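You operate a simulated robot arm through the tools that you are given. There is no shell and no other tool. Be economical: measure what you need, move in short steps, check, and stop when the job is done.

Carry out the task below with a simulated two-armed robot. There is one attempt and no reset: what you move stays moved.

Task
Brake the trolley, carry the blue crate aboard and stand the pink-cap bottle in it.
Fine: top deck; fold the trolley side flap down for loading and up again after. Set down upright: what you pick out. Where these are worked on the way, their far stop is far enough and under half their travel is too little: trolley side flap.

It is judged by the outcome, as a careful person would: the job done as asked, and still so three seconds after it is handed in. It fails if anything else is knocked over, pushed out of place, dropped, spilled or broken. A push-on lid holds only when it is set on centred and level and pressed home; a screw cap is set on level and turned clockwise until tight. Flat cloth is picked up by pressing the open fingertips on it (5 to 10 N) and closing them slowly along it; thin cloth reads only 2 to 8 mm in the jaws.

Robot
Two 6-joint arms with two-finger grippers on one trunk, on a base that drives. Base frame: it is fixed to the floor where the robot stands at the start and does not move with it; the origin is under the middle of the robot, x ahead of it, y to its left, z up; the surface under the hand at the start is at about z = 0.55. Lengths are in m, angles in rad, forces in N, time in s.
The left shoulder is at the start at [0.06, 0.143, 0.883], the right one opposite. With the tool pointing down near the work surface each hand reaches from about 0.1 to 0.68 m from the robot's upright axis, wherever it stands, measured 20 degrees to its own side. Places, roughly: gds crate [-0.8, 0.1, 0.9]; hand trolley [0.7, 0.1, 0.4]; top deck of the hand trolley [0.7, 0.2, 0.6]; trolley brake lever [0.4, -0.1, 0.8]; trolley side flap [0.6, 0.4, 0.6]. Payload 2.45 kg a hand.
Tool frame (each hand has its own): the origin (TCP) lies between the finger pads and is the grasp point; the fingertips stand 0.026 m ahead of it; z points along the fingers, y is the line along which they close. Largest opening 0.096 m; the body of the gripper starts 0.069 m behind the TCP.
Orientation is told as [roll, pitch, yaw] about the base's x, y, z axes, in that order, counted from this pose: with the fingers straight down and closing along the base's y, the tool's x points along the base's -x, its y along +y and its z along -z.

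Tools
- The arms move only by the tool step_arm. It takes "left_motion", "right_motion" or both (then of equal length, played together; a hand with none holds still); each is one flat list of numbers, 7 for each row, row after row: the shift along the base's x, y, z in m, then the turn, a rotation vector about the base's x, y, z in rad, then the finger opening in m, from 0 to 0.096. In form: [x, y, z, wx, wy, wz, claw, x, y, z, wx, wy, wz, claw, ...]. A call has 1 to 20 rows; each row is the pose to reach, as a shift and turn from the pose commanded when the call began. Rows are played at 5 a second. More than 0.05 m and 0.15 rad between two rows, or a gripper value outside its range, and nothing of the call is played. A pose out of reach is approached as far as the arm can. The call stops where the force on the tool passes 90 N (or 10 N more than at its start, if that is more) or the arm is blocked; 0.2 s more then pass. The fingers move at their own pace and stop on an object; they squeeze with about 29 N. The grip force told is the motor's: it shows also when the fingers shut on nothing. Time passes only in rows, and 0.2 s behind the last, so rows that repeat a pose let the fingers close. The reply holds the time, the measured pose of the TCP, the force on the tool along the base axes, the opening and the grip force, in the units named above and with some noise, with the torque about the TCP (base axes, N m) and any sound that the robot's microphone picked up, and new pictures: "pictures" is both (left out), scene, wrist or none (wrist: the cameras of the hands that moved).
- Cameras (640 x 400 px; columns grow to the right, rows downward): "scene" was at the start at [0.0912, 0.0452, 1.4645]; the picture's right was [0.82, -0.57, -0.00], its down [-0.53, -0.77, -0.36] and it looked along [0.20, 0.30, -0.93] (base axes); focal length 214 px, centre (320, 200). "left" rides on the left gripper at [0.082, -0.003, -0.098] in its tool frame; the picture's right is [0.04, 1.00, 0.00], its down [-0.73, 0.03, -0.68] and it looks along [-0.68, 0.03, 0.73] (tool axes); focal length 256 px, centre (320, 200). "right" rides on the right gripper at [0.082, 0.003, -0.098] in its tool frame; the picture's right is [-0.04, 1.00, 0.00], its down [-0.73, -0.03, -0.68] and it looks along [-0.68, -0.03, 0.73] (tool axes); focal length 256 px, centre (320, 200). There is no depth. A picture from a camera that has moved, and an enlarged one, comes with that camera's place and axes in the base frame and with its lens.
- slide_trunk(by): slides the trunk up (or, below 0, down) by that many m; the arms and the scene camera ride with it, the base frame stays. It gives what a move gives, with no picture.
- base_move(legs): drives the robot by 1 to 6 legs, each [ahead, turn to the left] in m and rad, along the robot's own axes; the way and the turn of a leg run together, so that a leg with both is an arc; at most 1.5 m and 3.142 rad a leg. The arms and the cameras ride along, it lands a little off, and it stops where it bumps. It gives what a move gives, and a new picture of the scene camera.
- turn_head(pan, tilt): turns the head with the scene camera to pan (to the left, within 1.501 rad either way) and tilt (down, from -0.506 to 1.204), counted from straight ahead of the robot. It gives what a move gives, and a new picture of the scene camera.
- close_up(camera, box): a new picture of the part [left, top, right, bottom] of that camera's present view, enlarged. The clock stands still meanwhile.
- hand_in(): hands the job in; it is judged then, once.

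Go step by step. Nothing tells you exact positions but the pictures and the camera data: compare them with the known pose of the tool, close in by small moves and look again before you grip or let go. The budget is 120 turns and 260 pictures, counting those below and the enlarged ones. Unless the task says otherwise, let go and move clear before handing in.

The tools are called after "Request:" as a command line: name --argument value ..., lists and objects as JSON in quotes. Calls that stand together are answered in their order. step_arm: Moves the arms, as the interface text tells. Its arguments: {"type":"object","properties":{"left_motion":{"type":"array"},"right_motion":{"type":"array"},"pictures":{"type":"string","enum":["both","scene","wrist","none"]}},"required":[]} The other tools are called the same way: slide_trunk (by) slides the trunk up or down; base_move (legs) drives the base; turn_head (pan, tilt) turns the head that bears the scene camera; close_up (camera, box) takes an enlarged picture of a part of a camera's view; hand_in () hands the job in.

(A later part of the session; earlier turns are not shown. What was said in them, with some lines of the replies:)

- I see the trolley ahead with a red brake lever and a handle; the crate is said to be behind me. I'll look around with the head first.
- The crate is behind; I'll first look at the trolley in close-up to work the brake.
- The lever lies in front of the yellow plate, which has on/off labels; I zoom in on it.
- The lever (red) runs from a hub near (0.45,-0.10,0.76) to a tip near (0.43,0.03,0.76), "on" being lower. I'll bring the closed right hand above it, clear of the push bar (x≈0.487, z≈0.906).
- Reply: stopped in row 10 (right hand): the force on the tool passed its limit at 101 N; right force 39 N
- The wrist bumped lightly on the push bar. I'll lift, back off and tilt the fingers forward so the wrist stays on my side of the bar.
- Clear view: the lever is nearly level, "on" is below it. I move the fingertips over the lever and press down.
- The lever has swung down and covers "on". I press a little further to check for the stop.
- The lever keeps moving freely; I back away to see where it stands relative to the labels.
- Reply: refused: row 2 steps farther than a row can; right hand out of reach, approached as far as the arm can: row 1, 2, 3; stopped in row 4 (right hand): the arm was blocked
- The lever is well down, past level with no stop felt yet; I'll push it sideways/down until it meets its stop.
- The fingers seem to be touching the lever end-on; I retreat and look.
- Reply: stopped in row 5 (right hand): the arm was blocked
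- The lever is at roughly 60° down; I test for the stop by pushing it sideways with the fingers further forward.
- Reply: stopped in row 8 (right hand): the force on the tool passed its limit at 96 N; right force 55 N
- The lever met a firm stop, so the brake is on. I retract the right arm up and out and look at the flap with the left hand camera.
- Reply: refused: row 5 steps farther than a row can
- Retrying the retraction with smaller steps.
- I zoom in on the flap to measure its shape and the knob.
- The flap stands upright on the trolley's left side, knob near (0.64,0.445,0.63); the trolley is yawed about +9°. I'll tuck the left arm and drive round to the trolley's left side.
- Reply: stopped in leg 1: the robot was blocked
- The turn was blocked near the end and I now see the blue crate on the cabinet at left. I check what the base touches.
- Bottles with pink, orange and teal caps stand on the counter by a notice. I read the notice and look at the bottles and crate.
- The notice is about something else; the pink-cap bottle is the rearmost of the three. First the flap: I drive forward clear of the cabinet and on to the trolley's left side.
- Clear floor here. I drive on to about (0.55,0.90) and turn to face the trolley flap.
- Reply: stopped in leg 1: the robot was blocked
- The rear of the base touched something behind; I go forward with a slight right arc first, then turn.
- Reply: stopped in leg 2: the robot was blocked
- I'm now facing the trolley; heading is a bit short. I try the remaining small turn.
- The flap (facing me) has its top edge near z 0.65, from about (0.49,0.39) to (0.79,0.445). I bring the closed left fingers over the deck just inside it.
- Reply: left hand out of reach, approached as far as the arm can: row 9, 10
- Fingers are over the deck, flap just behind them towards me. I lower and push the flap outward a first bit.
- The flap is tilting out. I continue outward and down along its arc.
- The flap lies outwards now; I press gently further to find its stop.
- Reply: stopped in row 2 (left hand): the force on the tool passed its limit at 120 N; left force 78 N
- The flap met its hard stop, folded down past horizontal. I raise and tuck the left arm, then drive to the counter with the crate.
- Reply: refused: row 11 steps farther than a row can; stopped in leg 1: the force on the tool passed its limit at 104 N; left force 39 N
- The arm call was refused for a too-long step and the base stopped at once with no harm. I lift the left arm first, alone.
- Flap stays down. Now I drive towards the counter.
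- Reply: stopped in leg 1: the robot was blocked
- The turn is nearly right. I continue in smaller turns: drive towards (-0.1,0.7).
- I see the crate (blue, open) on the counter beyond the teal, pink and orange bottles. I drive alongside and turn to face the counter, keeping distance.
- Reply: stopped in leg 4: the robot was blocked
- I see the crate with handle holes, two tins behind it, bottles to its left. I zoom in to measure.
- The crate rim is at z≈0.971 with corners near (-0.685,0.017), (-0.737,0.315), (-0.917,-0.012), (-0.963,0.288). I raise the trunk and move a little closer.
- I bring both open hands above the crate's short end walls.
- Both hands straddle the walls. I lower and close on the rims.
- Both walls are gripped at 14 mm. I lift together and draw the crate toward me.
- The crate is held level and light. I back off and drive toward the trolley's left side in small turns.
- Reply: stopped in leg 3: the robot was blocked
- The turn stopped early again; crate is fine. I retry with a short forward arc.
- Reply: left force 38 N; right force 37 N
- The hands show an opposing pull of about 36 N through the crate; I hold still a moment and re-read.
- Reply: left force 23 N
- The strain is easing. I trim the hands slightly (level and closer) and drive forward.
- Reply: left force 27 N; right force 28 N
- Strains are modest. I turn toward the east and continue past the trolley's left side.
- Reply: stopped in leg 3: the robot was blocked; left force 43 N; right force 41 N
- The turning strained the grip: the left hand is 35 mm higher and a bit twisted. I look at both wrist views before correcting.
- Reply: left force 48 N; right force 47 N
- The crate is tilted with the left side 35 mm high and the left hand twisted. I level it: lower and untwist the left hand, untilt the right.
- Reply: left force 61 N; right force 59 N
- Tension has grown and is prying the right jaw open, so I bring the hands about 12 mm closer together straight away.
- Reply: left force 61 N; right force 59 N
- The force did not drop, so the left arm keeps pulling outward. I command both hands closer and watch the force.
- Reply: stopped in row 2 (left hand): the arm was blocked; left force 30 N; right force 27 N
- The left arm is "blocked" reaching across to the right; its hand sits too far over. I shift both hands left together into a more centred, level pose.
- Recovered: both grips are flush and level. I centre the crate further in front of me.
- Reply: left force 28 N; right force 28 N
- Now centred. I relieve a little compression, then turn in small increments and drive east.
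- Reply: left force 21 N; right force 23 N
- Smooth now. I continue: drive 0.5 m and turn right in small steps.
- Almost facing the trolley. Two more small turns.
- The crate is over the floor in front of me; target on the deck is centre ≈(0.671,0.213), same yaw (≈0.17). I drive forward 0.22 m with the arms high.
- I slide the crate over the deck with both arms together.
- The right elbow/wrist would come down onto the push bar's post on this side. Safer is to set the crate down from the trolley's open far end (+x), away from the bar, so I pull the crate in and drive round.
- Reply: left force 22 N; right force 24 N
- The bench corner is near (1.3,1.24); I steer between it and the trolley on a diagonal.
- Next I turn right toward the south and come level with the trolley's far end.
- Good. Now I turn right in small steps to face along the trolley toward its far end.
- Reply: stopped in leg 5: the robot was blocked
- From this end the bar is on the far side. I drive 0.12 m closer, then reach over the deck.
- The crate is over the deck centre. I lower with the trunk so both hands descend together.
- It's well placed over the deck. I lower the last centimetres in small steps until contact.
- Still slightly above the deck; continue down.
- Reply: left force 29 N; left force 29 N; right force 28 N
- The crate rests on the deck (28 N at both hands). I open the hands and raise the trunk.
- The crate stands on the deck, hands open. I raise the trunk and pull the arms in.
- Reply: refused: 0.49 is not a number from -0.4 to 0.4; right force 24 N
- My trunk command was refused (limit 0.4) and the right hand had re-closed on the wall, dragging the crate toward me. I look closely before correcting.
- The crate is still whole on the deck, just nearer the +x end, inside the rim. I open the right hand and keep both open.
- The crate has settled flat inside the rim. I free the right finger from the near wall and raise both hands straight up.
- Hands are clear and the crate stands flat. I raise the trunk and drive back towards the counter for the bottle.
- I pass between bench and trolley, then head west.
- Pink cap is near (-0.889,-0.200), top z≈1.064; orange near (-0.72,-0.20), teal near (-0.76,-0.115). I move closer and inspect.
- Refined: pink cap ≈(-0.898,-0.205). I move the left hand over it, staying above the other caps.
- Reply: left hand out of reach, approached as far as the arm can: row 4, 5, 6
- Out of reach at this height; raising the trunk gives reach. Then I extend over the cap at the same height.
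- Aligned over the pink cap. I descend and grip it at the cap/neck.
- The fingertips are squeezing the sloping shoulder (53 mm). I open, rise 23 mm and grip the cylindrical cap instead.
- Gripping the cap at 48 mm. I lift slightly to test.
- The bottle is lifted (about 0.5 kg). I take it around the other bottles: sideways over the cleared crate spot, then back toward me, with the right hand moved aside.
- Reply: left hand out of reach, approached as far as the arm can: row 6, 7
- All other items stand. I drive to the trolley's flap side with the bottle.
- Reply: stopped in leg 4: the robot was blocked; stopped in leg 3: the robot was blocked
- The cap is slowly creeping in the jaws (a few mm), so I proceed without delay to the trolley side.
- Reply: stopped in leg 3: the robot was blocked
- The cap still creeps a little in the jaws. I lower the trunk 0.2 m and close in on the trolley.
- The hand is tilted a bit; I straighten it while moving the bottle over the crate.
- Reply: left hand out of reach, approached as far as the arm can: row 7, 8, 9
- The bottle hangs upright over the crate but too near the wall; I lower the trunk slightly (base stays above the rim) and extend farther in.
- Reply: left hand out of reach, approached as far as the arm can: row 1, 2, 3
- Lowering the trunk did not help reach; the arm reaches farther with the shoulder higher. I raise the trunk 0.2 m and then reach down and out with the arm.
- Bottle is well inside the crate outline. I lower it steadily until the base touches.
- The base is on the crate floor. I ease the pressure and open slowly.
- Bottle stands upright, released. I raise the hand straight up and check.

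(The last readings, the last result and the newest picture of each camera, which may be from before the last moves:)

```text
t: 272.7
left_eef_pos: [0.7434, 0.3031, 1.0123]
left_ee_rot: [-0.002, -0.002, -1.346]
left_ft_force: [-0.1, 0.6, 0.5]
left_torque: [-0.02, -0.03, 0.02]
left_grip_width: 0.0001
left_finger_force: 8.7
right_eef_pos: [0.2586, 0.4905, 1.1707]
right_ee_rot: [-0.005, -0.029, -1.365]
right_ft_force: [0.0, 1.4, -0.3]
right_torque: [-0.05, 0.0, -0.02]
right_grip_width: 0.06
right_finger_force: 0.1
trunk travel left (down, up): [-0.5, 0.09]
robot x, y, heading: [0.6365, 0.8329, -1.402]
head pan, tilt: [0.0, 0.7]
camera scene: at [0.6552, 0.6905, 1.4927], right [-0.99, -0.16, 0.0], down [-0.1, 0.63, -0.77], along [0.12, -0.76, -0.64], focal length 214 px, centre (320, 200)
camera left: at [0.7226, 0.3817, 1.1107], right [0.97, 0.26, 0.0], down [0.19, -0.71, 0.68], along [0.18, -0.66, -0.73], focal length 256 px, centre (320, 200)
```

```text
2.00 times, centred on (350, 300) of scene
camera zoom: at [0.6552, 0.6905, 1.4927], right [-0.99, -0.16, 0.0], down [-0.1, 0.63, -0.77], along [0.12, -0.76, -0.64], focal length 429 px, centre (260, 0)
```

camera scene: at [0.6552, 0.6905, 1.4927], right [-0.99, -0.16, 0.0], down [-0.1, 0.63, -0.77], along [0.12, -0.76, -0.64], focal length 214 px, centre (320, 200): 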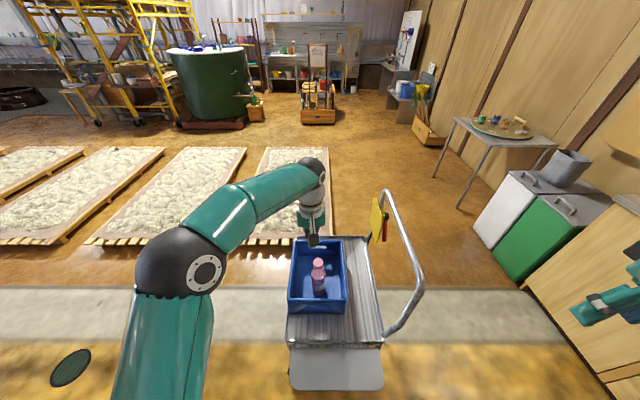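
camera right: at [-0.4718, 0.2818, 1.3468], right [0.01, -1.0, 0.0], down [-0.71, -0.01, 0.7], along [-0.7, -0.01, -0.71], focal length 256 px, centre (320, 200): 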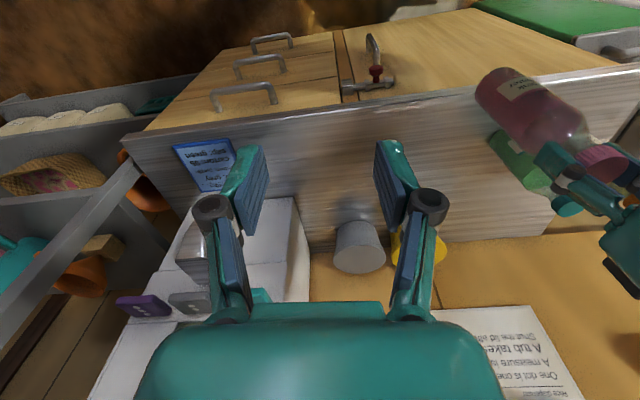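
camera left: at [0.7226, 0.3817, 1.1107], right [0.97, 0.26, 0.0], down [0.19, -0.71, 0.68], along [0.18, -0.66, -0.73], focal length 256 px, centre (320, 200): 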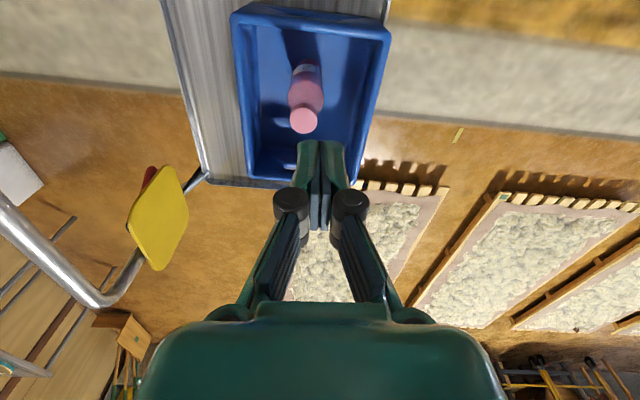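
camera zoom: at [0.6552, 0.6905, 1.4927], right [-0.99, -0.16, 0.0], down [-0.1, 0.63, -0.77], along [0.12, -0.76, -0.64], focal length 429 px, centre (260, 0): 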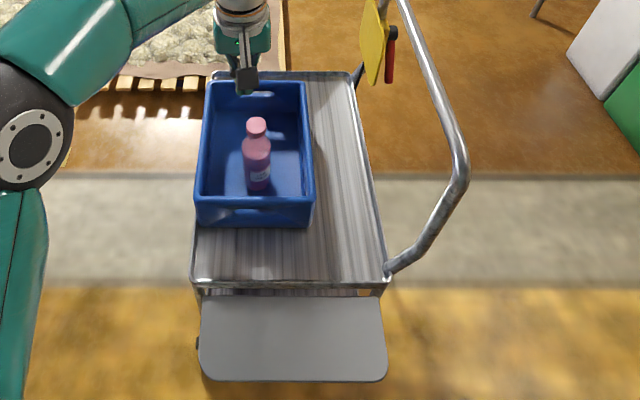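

The bottle stands upright in the crate. Now the flap: I back off to have room to reach under its outer edge with forward-pointing fingers.

Request:
base_move --legs '[[-0.3, 0]]'

Request:
slide_trunk --by -0.3

Request:
step_arm --left_motion '[0, 0, 0, -0.138, -0.022, 0, 0, 0, 0, 0, -0.276, -0.045, 0, 0, 0, 0, 0, -0.415, -0.067, 0, 0, 0, 0, 0, -0.553, -0.09, 0, 0, 0, 0, 0, -0.69, -0.112, 0, 0, 0, 0, 0, -0.83, -0.134, 0, 0, 0, 0, 0, -0.968, -0.157, 0, 0, 0, 0, 0, -1.106, -0.179, 0, 0, 0, 0, 0, -1.185, -0.192, 0, 0]'

```text
t: 274.7
left_eef_pos: [0.6929, 0.5874, 1.012]
left_ee_rot: [-0.002, -0.001, -1.355]
left_ft_force: [-0.2, -0.1, 0.2]
left_torque: [-0.01, 0.0, 0.02]
left_grip_width: 0.0001
left_finger_force: 28.6
right_eef_pos: [0.2098, 0.78, 1.1705]
right_ee_rot: [-0.003, -0.029, -1.371]
right_ft_force: [0.0, 0.3, 0.8]
right_torque: [-0.03, 0.01, 0.02]
right_grip_width: 0.0601
right_finger_force: 0.1
trunk travel left (down, up): [-0.5, 0.09]
robot x, y, heading: [0.5833, 1.1205, -1.417]
head pan, tilt: [0.0, 0.7]
camera scene: at [0.6072, 0.978, 1.4927], right [-0.99, -0.15, 0.0], down [-0.1, 0.64, -0.77], along [0.12, -0.76, -0.64], focal length 214 px, centre (320, 200)
```

scene: 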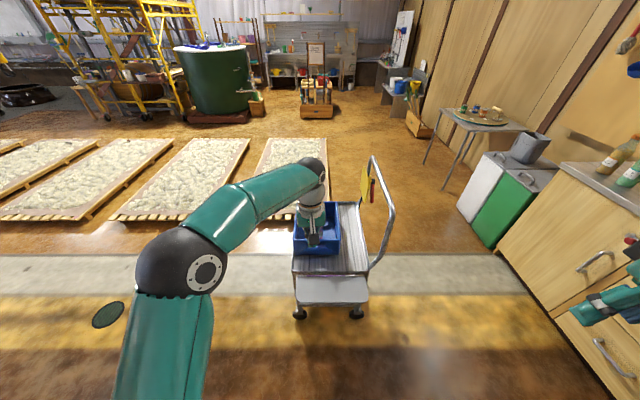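

```text
t: 277.7
left_eef_pos: [0.6915, 0.588, 0.712]
left_ee_rot: [-0.002, -0.001, -1.355]
left_ft_force: [-0.3, 0.5, 0.0]
left_torque: [0.01, 0.03, -0.02]
left_grip_width: 0.0
left_finger_force: 28.7
right_eef_pos: [0.2103, 0.78, 0.8696]
right_ee_rot: [-0.006, -0.028, -1.372]
right_ft_force: [-0.4, -0.5, 0.8]
right_torque: [0.0, -0.01, 0.0]
right_grip_width: 0.06
right_finger_force: 0.1
trunk travel left (down, up): [-0.2, 0.39]
robot x, y, heading: [0.5862, 1.1218, -1.411]
head pan, tilt: [0.0, 0.7]
```

```text
t: 279.7
left_eef_pos: [0.6919, 0.5879, 0.7114]
left_ee_rot: [-0.143, -1.199, -1.26]
left_ft_force: [-0.1, 0.3, -0.4]
left_torque: [0.0, 0.02, -0.01]
left_grip_width: 0.0
left_finger_force: 28.7
right_eef_pos: [0.2093, 0.7801, 0.8698]
right_ee_rot: [-0.004, -0.029, -1.371]
right_ft_force: [-0.4, -0.2, -0.3]
right_torque: [0.01, -0.02, 0.0]
right_grip_width: 0.06
right_finger_force: 0.0
trunk travel left (down, up): [-0.2, 0.39]
robot x, y, heading: [0.5854, 1.1192, -1.418]
head pan, tilt: [0.0, 0.7]
camera scene: at [0.6074, 0.9767, 1.1925], right [-0.99, -0.15, 0.0], down [-0.1, 0.64, -0.76], along [0.12, -0.76, -0.64], focal length 214 px, centre (320, 200)
camera left: at [0.6661, 0.7069, 0.6718], right [0.98, 0.19, -0.09], down [0.01, 0.38, 0.93], along [0.21, -0.91, 0.37], focal length 256 px, centre (320, 200)
```

scene: 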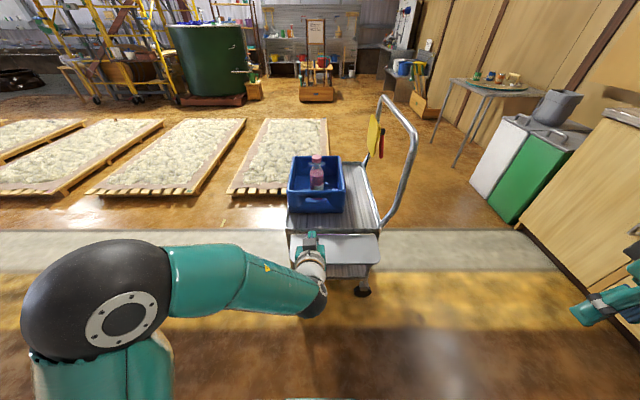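
left: 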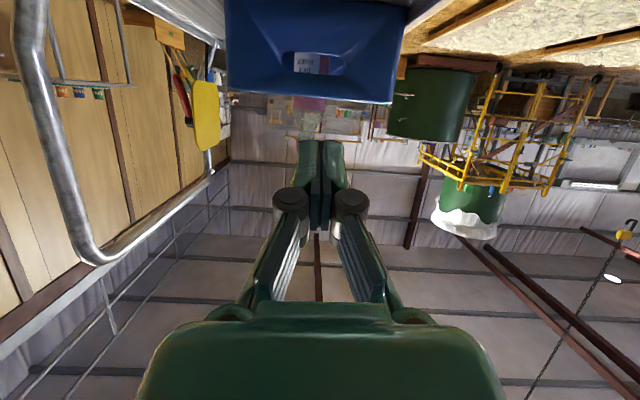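

The hand is ready with fingers forward. I go back, down below the flap's edge, and forward under it.

Request:
step_arm --left_motion '[0, 0.035, 0, 0, 0, 0, 0, 0, 0.07, 0, 0, 0, 0, 0, 0, 0.07, -0.045, 0, 0, 0, 0, 0, 0.07, -0.09, 0, 0, 0, 0, 0, 0.07, -0.135, 0, 0, 0, 0, 0, 0.07, -0.18, 0, 0, 0, 0, 0, 0.07, -0.225, 0, 0, 0, 0]'

```text
t: 281.3
left_eef_pos: [0.7043, 0.6364, 0.4907]
left_ee_rot: [-0.122, -1.196, -1.284]
left_ft_force: [0.5, -0.2, 0.6]
left_torque: [0.02, -0.01, -0.02]
left_grip_width: 0.0
left_finger_force: 28.6
left hand out of reach, approached as far as the arm can: row 6, 7
right_eef_pos: [0.2091, 0.7803, 0.8702]
right_ee_rot: [-0.006, -0.029, -1.37]
right_ft_force: [-0.2, -0.1, -0.3]
right_torque: [-0.02, -0.02, 0.02]
right_grip_width: 0.0599
right_finger_force: 0.0
trunk travel left (down, up): [-0.2, 0.39]
robot x, y, heading: [0.5832, 1.1184, -1.421]
head pan, tilt: [0.0, 0.7]
camera scene: at [0.6075, 0.9767, 1.1926], right [-0.99, -0.15, 0.0], down [-0.1, 0.64, -0.76], along [0.12, -0.76, -0.64], focal length 214 px, centre (320, 200)
camera left: at [0.678, 0.7553, 0.4514], right [0.98, 0.19, -0.08], down [0.01, 0.37, 0.93], along [0.2, -0.91, 0.36], focal length 256 px, centre (320, 200)
```

scene: 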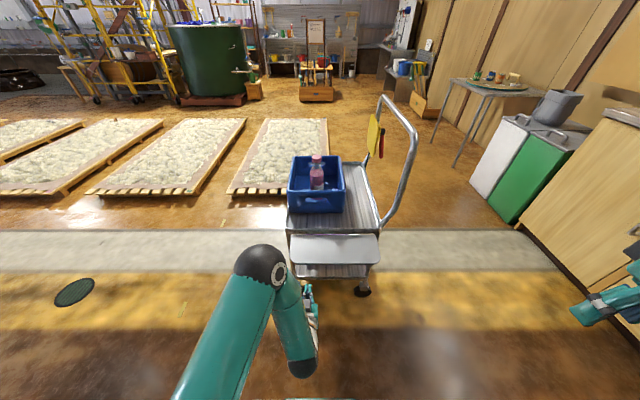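
left: 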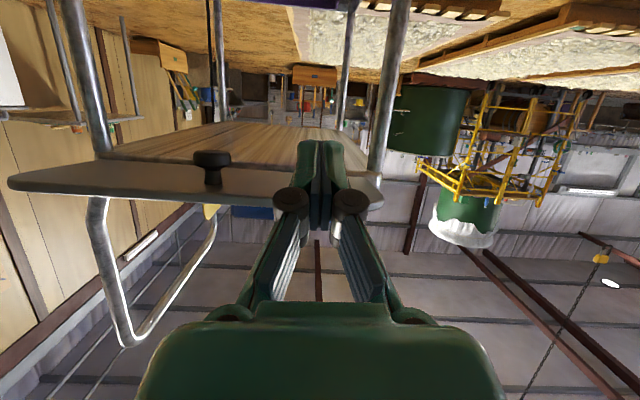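

I slide forward under the flap and begin lifting.

Request:
step_arm --left_motion '[-0.002, -0.04, 0, 0, 0, 0, 0, -0.002, -0.08, 0, 0, 0, 0, 0, -0.002, -0.118, 0, 0, 0, 0, 0, -0.002, -0.118, 0.02, 0, 0, 0, 0, -0.002, -0.118, 0.04, 0, 0, 0, 0, -0.002, -0.118, 0.06, 0, 0, 0, 0, -0.002, -0.12, 0.08, 0, 0, 0, 0, -0.002, -0.122, 0.1, 0, 0, 0, 0]'

```text
t: 283.1
left_eef_pos: [0.7016, 0.5111, 0.5931]
left_ee_rot: [-0.146, -1.197, -1.257]
left_ft_force: [0.5, 3.3, -3.0]
left_torque: [0.11, -0.01, -0.04]
left_grip_width: 0.0
left_finger_force: 28.6
right_eef_pos: [0.2079, 0.7797, 0.871]
right_ee_rot: [-0.006, -0.028, -1.372]
right_ft_force: [-0.9, 0.8, 0.2]
right_torque: [0.01, -0.02, -0.02]
right_grip_width: 0.0601
right_finger_force: 0.0
trunk travel left (down, up): [-0.2, 0.39]
robot x, y, heading: [0.5882, 1.1196, -1.414]
head pan, tilt: [0.0, 0.7]
camera scene: at [0.6075, 0.9766, 1.1926], right [-0.99, -0.15, 0.0], down [-0.1, 0.64, -0.76], along [0.12, -0.76, -0.64], focal length 214 px, centre (320, 200)
camera left: at [0.6743, 0.6293, 0.5525], right [0.98, 0.19, -0.09], down [0.01, 0.38, 0.93], along [0.21, -0.91, 0.37], focal length 256 px, centre (320, 200)
```

scene: 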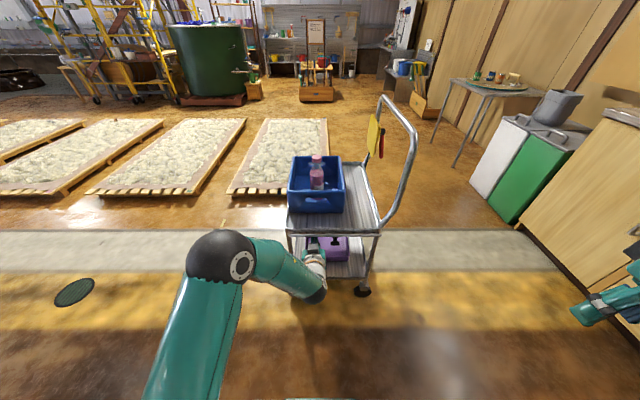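
left: 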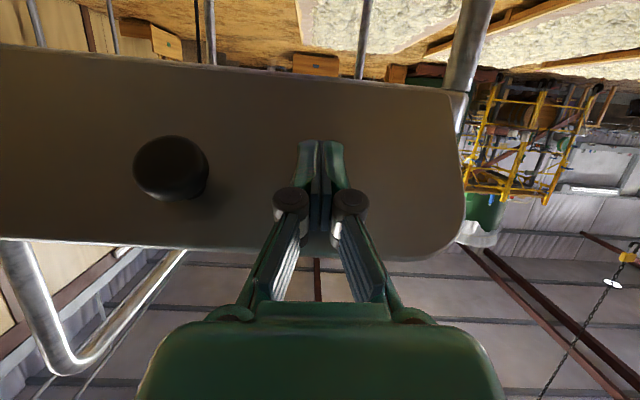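

The flap is rising well. I push it on toward upright.

Request:
step_arm --left_motion '[0, -0.008, 0.018, 0, 0, 0, 0, 0, -0.02, 0.034, 0, 0, 0, 0, 0, -0.034, 0.045, 0, 0, 0, 0, 0, -0.048, 0.05, 0, 0, 0, 0, 0, -0.058, 0.05, 0, 0, 0, 0]'

```text
t: 284.3
left_eef_pos: [0.7009, 0.4605, 0.6412]
left_ee_rot: [-0.142, -1.197, -1.261]
left_ft_force: [2.6, 78.3, 14.7]
left_torque: [-0.61, 0.15, 0.38]
left_grip_width: 0.0059
left_finger_force: 28.4
right_eef_pos: [0.209, 0.7866, 0.8729]
right_ee_rot: [-0.007, -0.035, -1.372]
right_ft_force: [-0.3, 0.4, -0.3]
right_torque: [-0.02, -0.01, 0.01]
right_grip_width: 0.0599
right_finger_force: 0.1
trunk travel left (down, up): [-0.2, 0.39]
robot x, y, heading: [0.5889, 1.1233, -1.418]
head pan, tilt: [0.0, 0.7]
camera scene: at [0.6072, 0.9855, 1.194], right [-0.99, -0.15, 0.0], down [-0.1, 0.63, -0.77], along [0.12, -0.76, -0.64], focal length 214 px, centre (320, 200)
camera left: at [0.6743, 0.5802, 0.6016], right [0.98, 0.19, -0.09], down [0.01, 0.37, 0.93], along [0.21, -0.91, 0.36], focal length 256 px, centre (320, 200)
```

scene: 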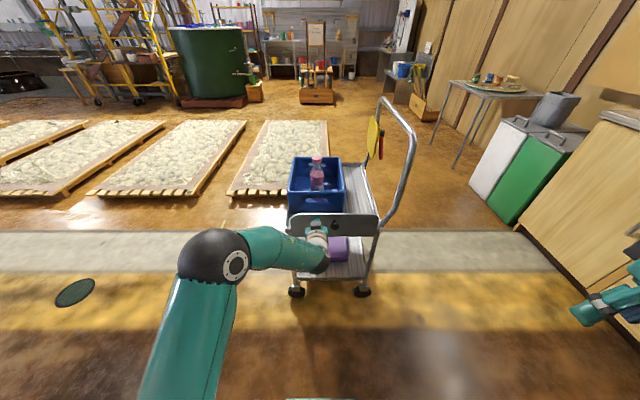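
left: 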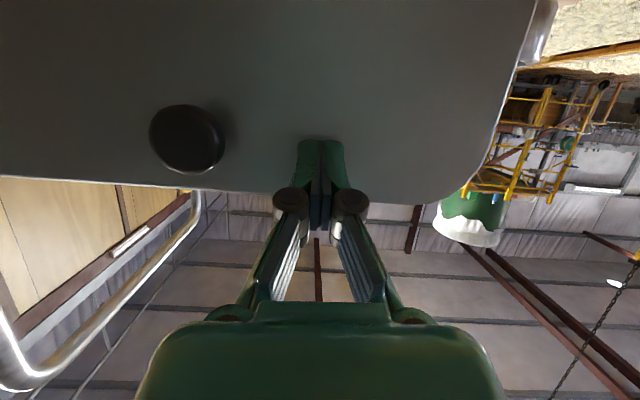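

The flap is upright against its stop. I withdraw the hand and check everything.

Request:
step_arm --left_motion '[0, 0.03, 0, 0, 0, 0, 0, 0, 0.07, 0, 0, 0, 0, 0, 0, 0.11, 0.02, 0, 0, 0, 0, 0.03, 0.13, 0.05, 0, 0, 0, 0, 0.06, 0.14, 0.09, 0, 0, 0, 0]' --pictures "none"

Request:
base_move --legs '[[-0.15, 0]]'

Request:
close_up --camera "scene" --box '[240, 120, 460, 300]'

```text
refused: row 5 steps farther than a row can; nothing moved
```

```text
t: 285.7
left_eef_pos: [0.6773, 0.6086, 0.6383]
left_ee_rot: [-0.142, -1.197, -1.258]
left_ft_force: [0.4, -0.2, -0.8]
left_torque: [-0.01, 0.0, 0.0]
left_grip_width: 0.0
left_finger_force: 28.3
right_eef_pos: [0.1854, 0.9327, 0.87]
right_ee_rot: [-0.005, -0.029, -1.372]
right_ft_force: [-0.8, -0.2, -0.4]
right_torque: [0.03, -0.01, -0.01]
right_grip_width: 0.06
right_finger_force: 0.0
trunk travel left (down, up): [-0.2, 0.39]
robot x, y, heading: [0.5604, 1.2722, -1.419]
head pan, tilt: [0.0, 0.7]
camera scene: at [0.5835, 1.1299, 1.1926], right [-0.99, -0.15, 0.0], down [-0.1, 0.64, -0.76], along [0.12, -0.76, -0.64], focal length 214 px, centre (320, 200)
```

scene: 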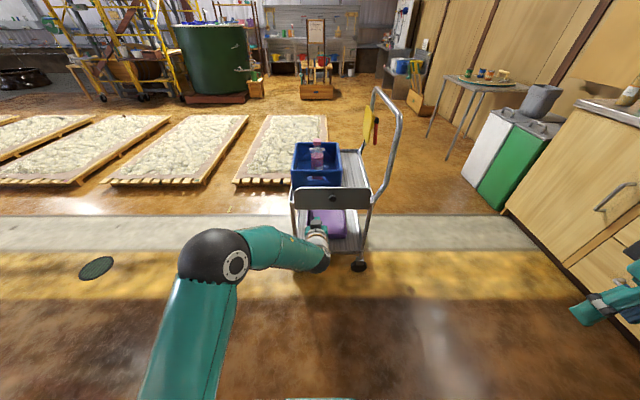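

```text
2.22 times, centred on (350, 210) of scene
camera zoom: at [0.5835, 1.1299, 1.1926], right [-0.99, -0.15, 0.0], down [-0.1, 0.64, -0.76], along [0.12, -0.76, -0.64], focal length 477 px, centre (253, 178)
```

zoom: 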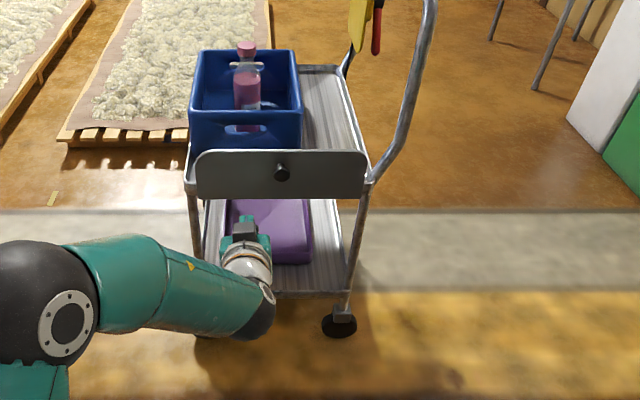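

Flap is up, lever down at "on", crate on the top deck with the pink-cap bottle upright, hands clear. I hand in.

Request:
hand_in

```text
The job is handed in.
```

I set the trolley's brake, put the blue crate on the top deck with the pink-cap bottle standing in it, and folded the side flap down for loading and back up, then handed the job in.

The crate got dragged along the deck towards the end away from the push bar after I first set it down. It still stands flat inside the rim.
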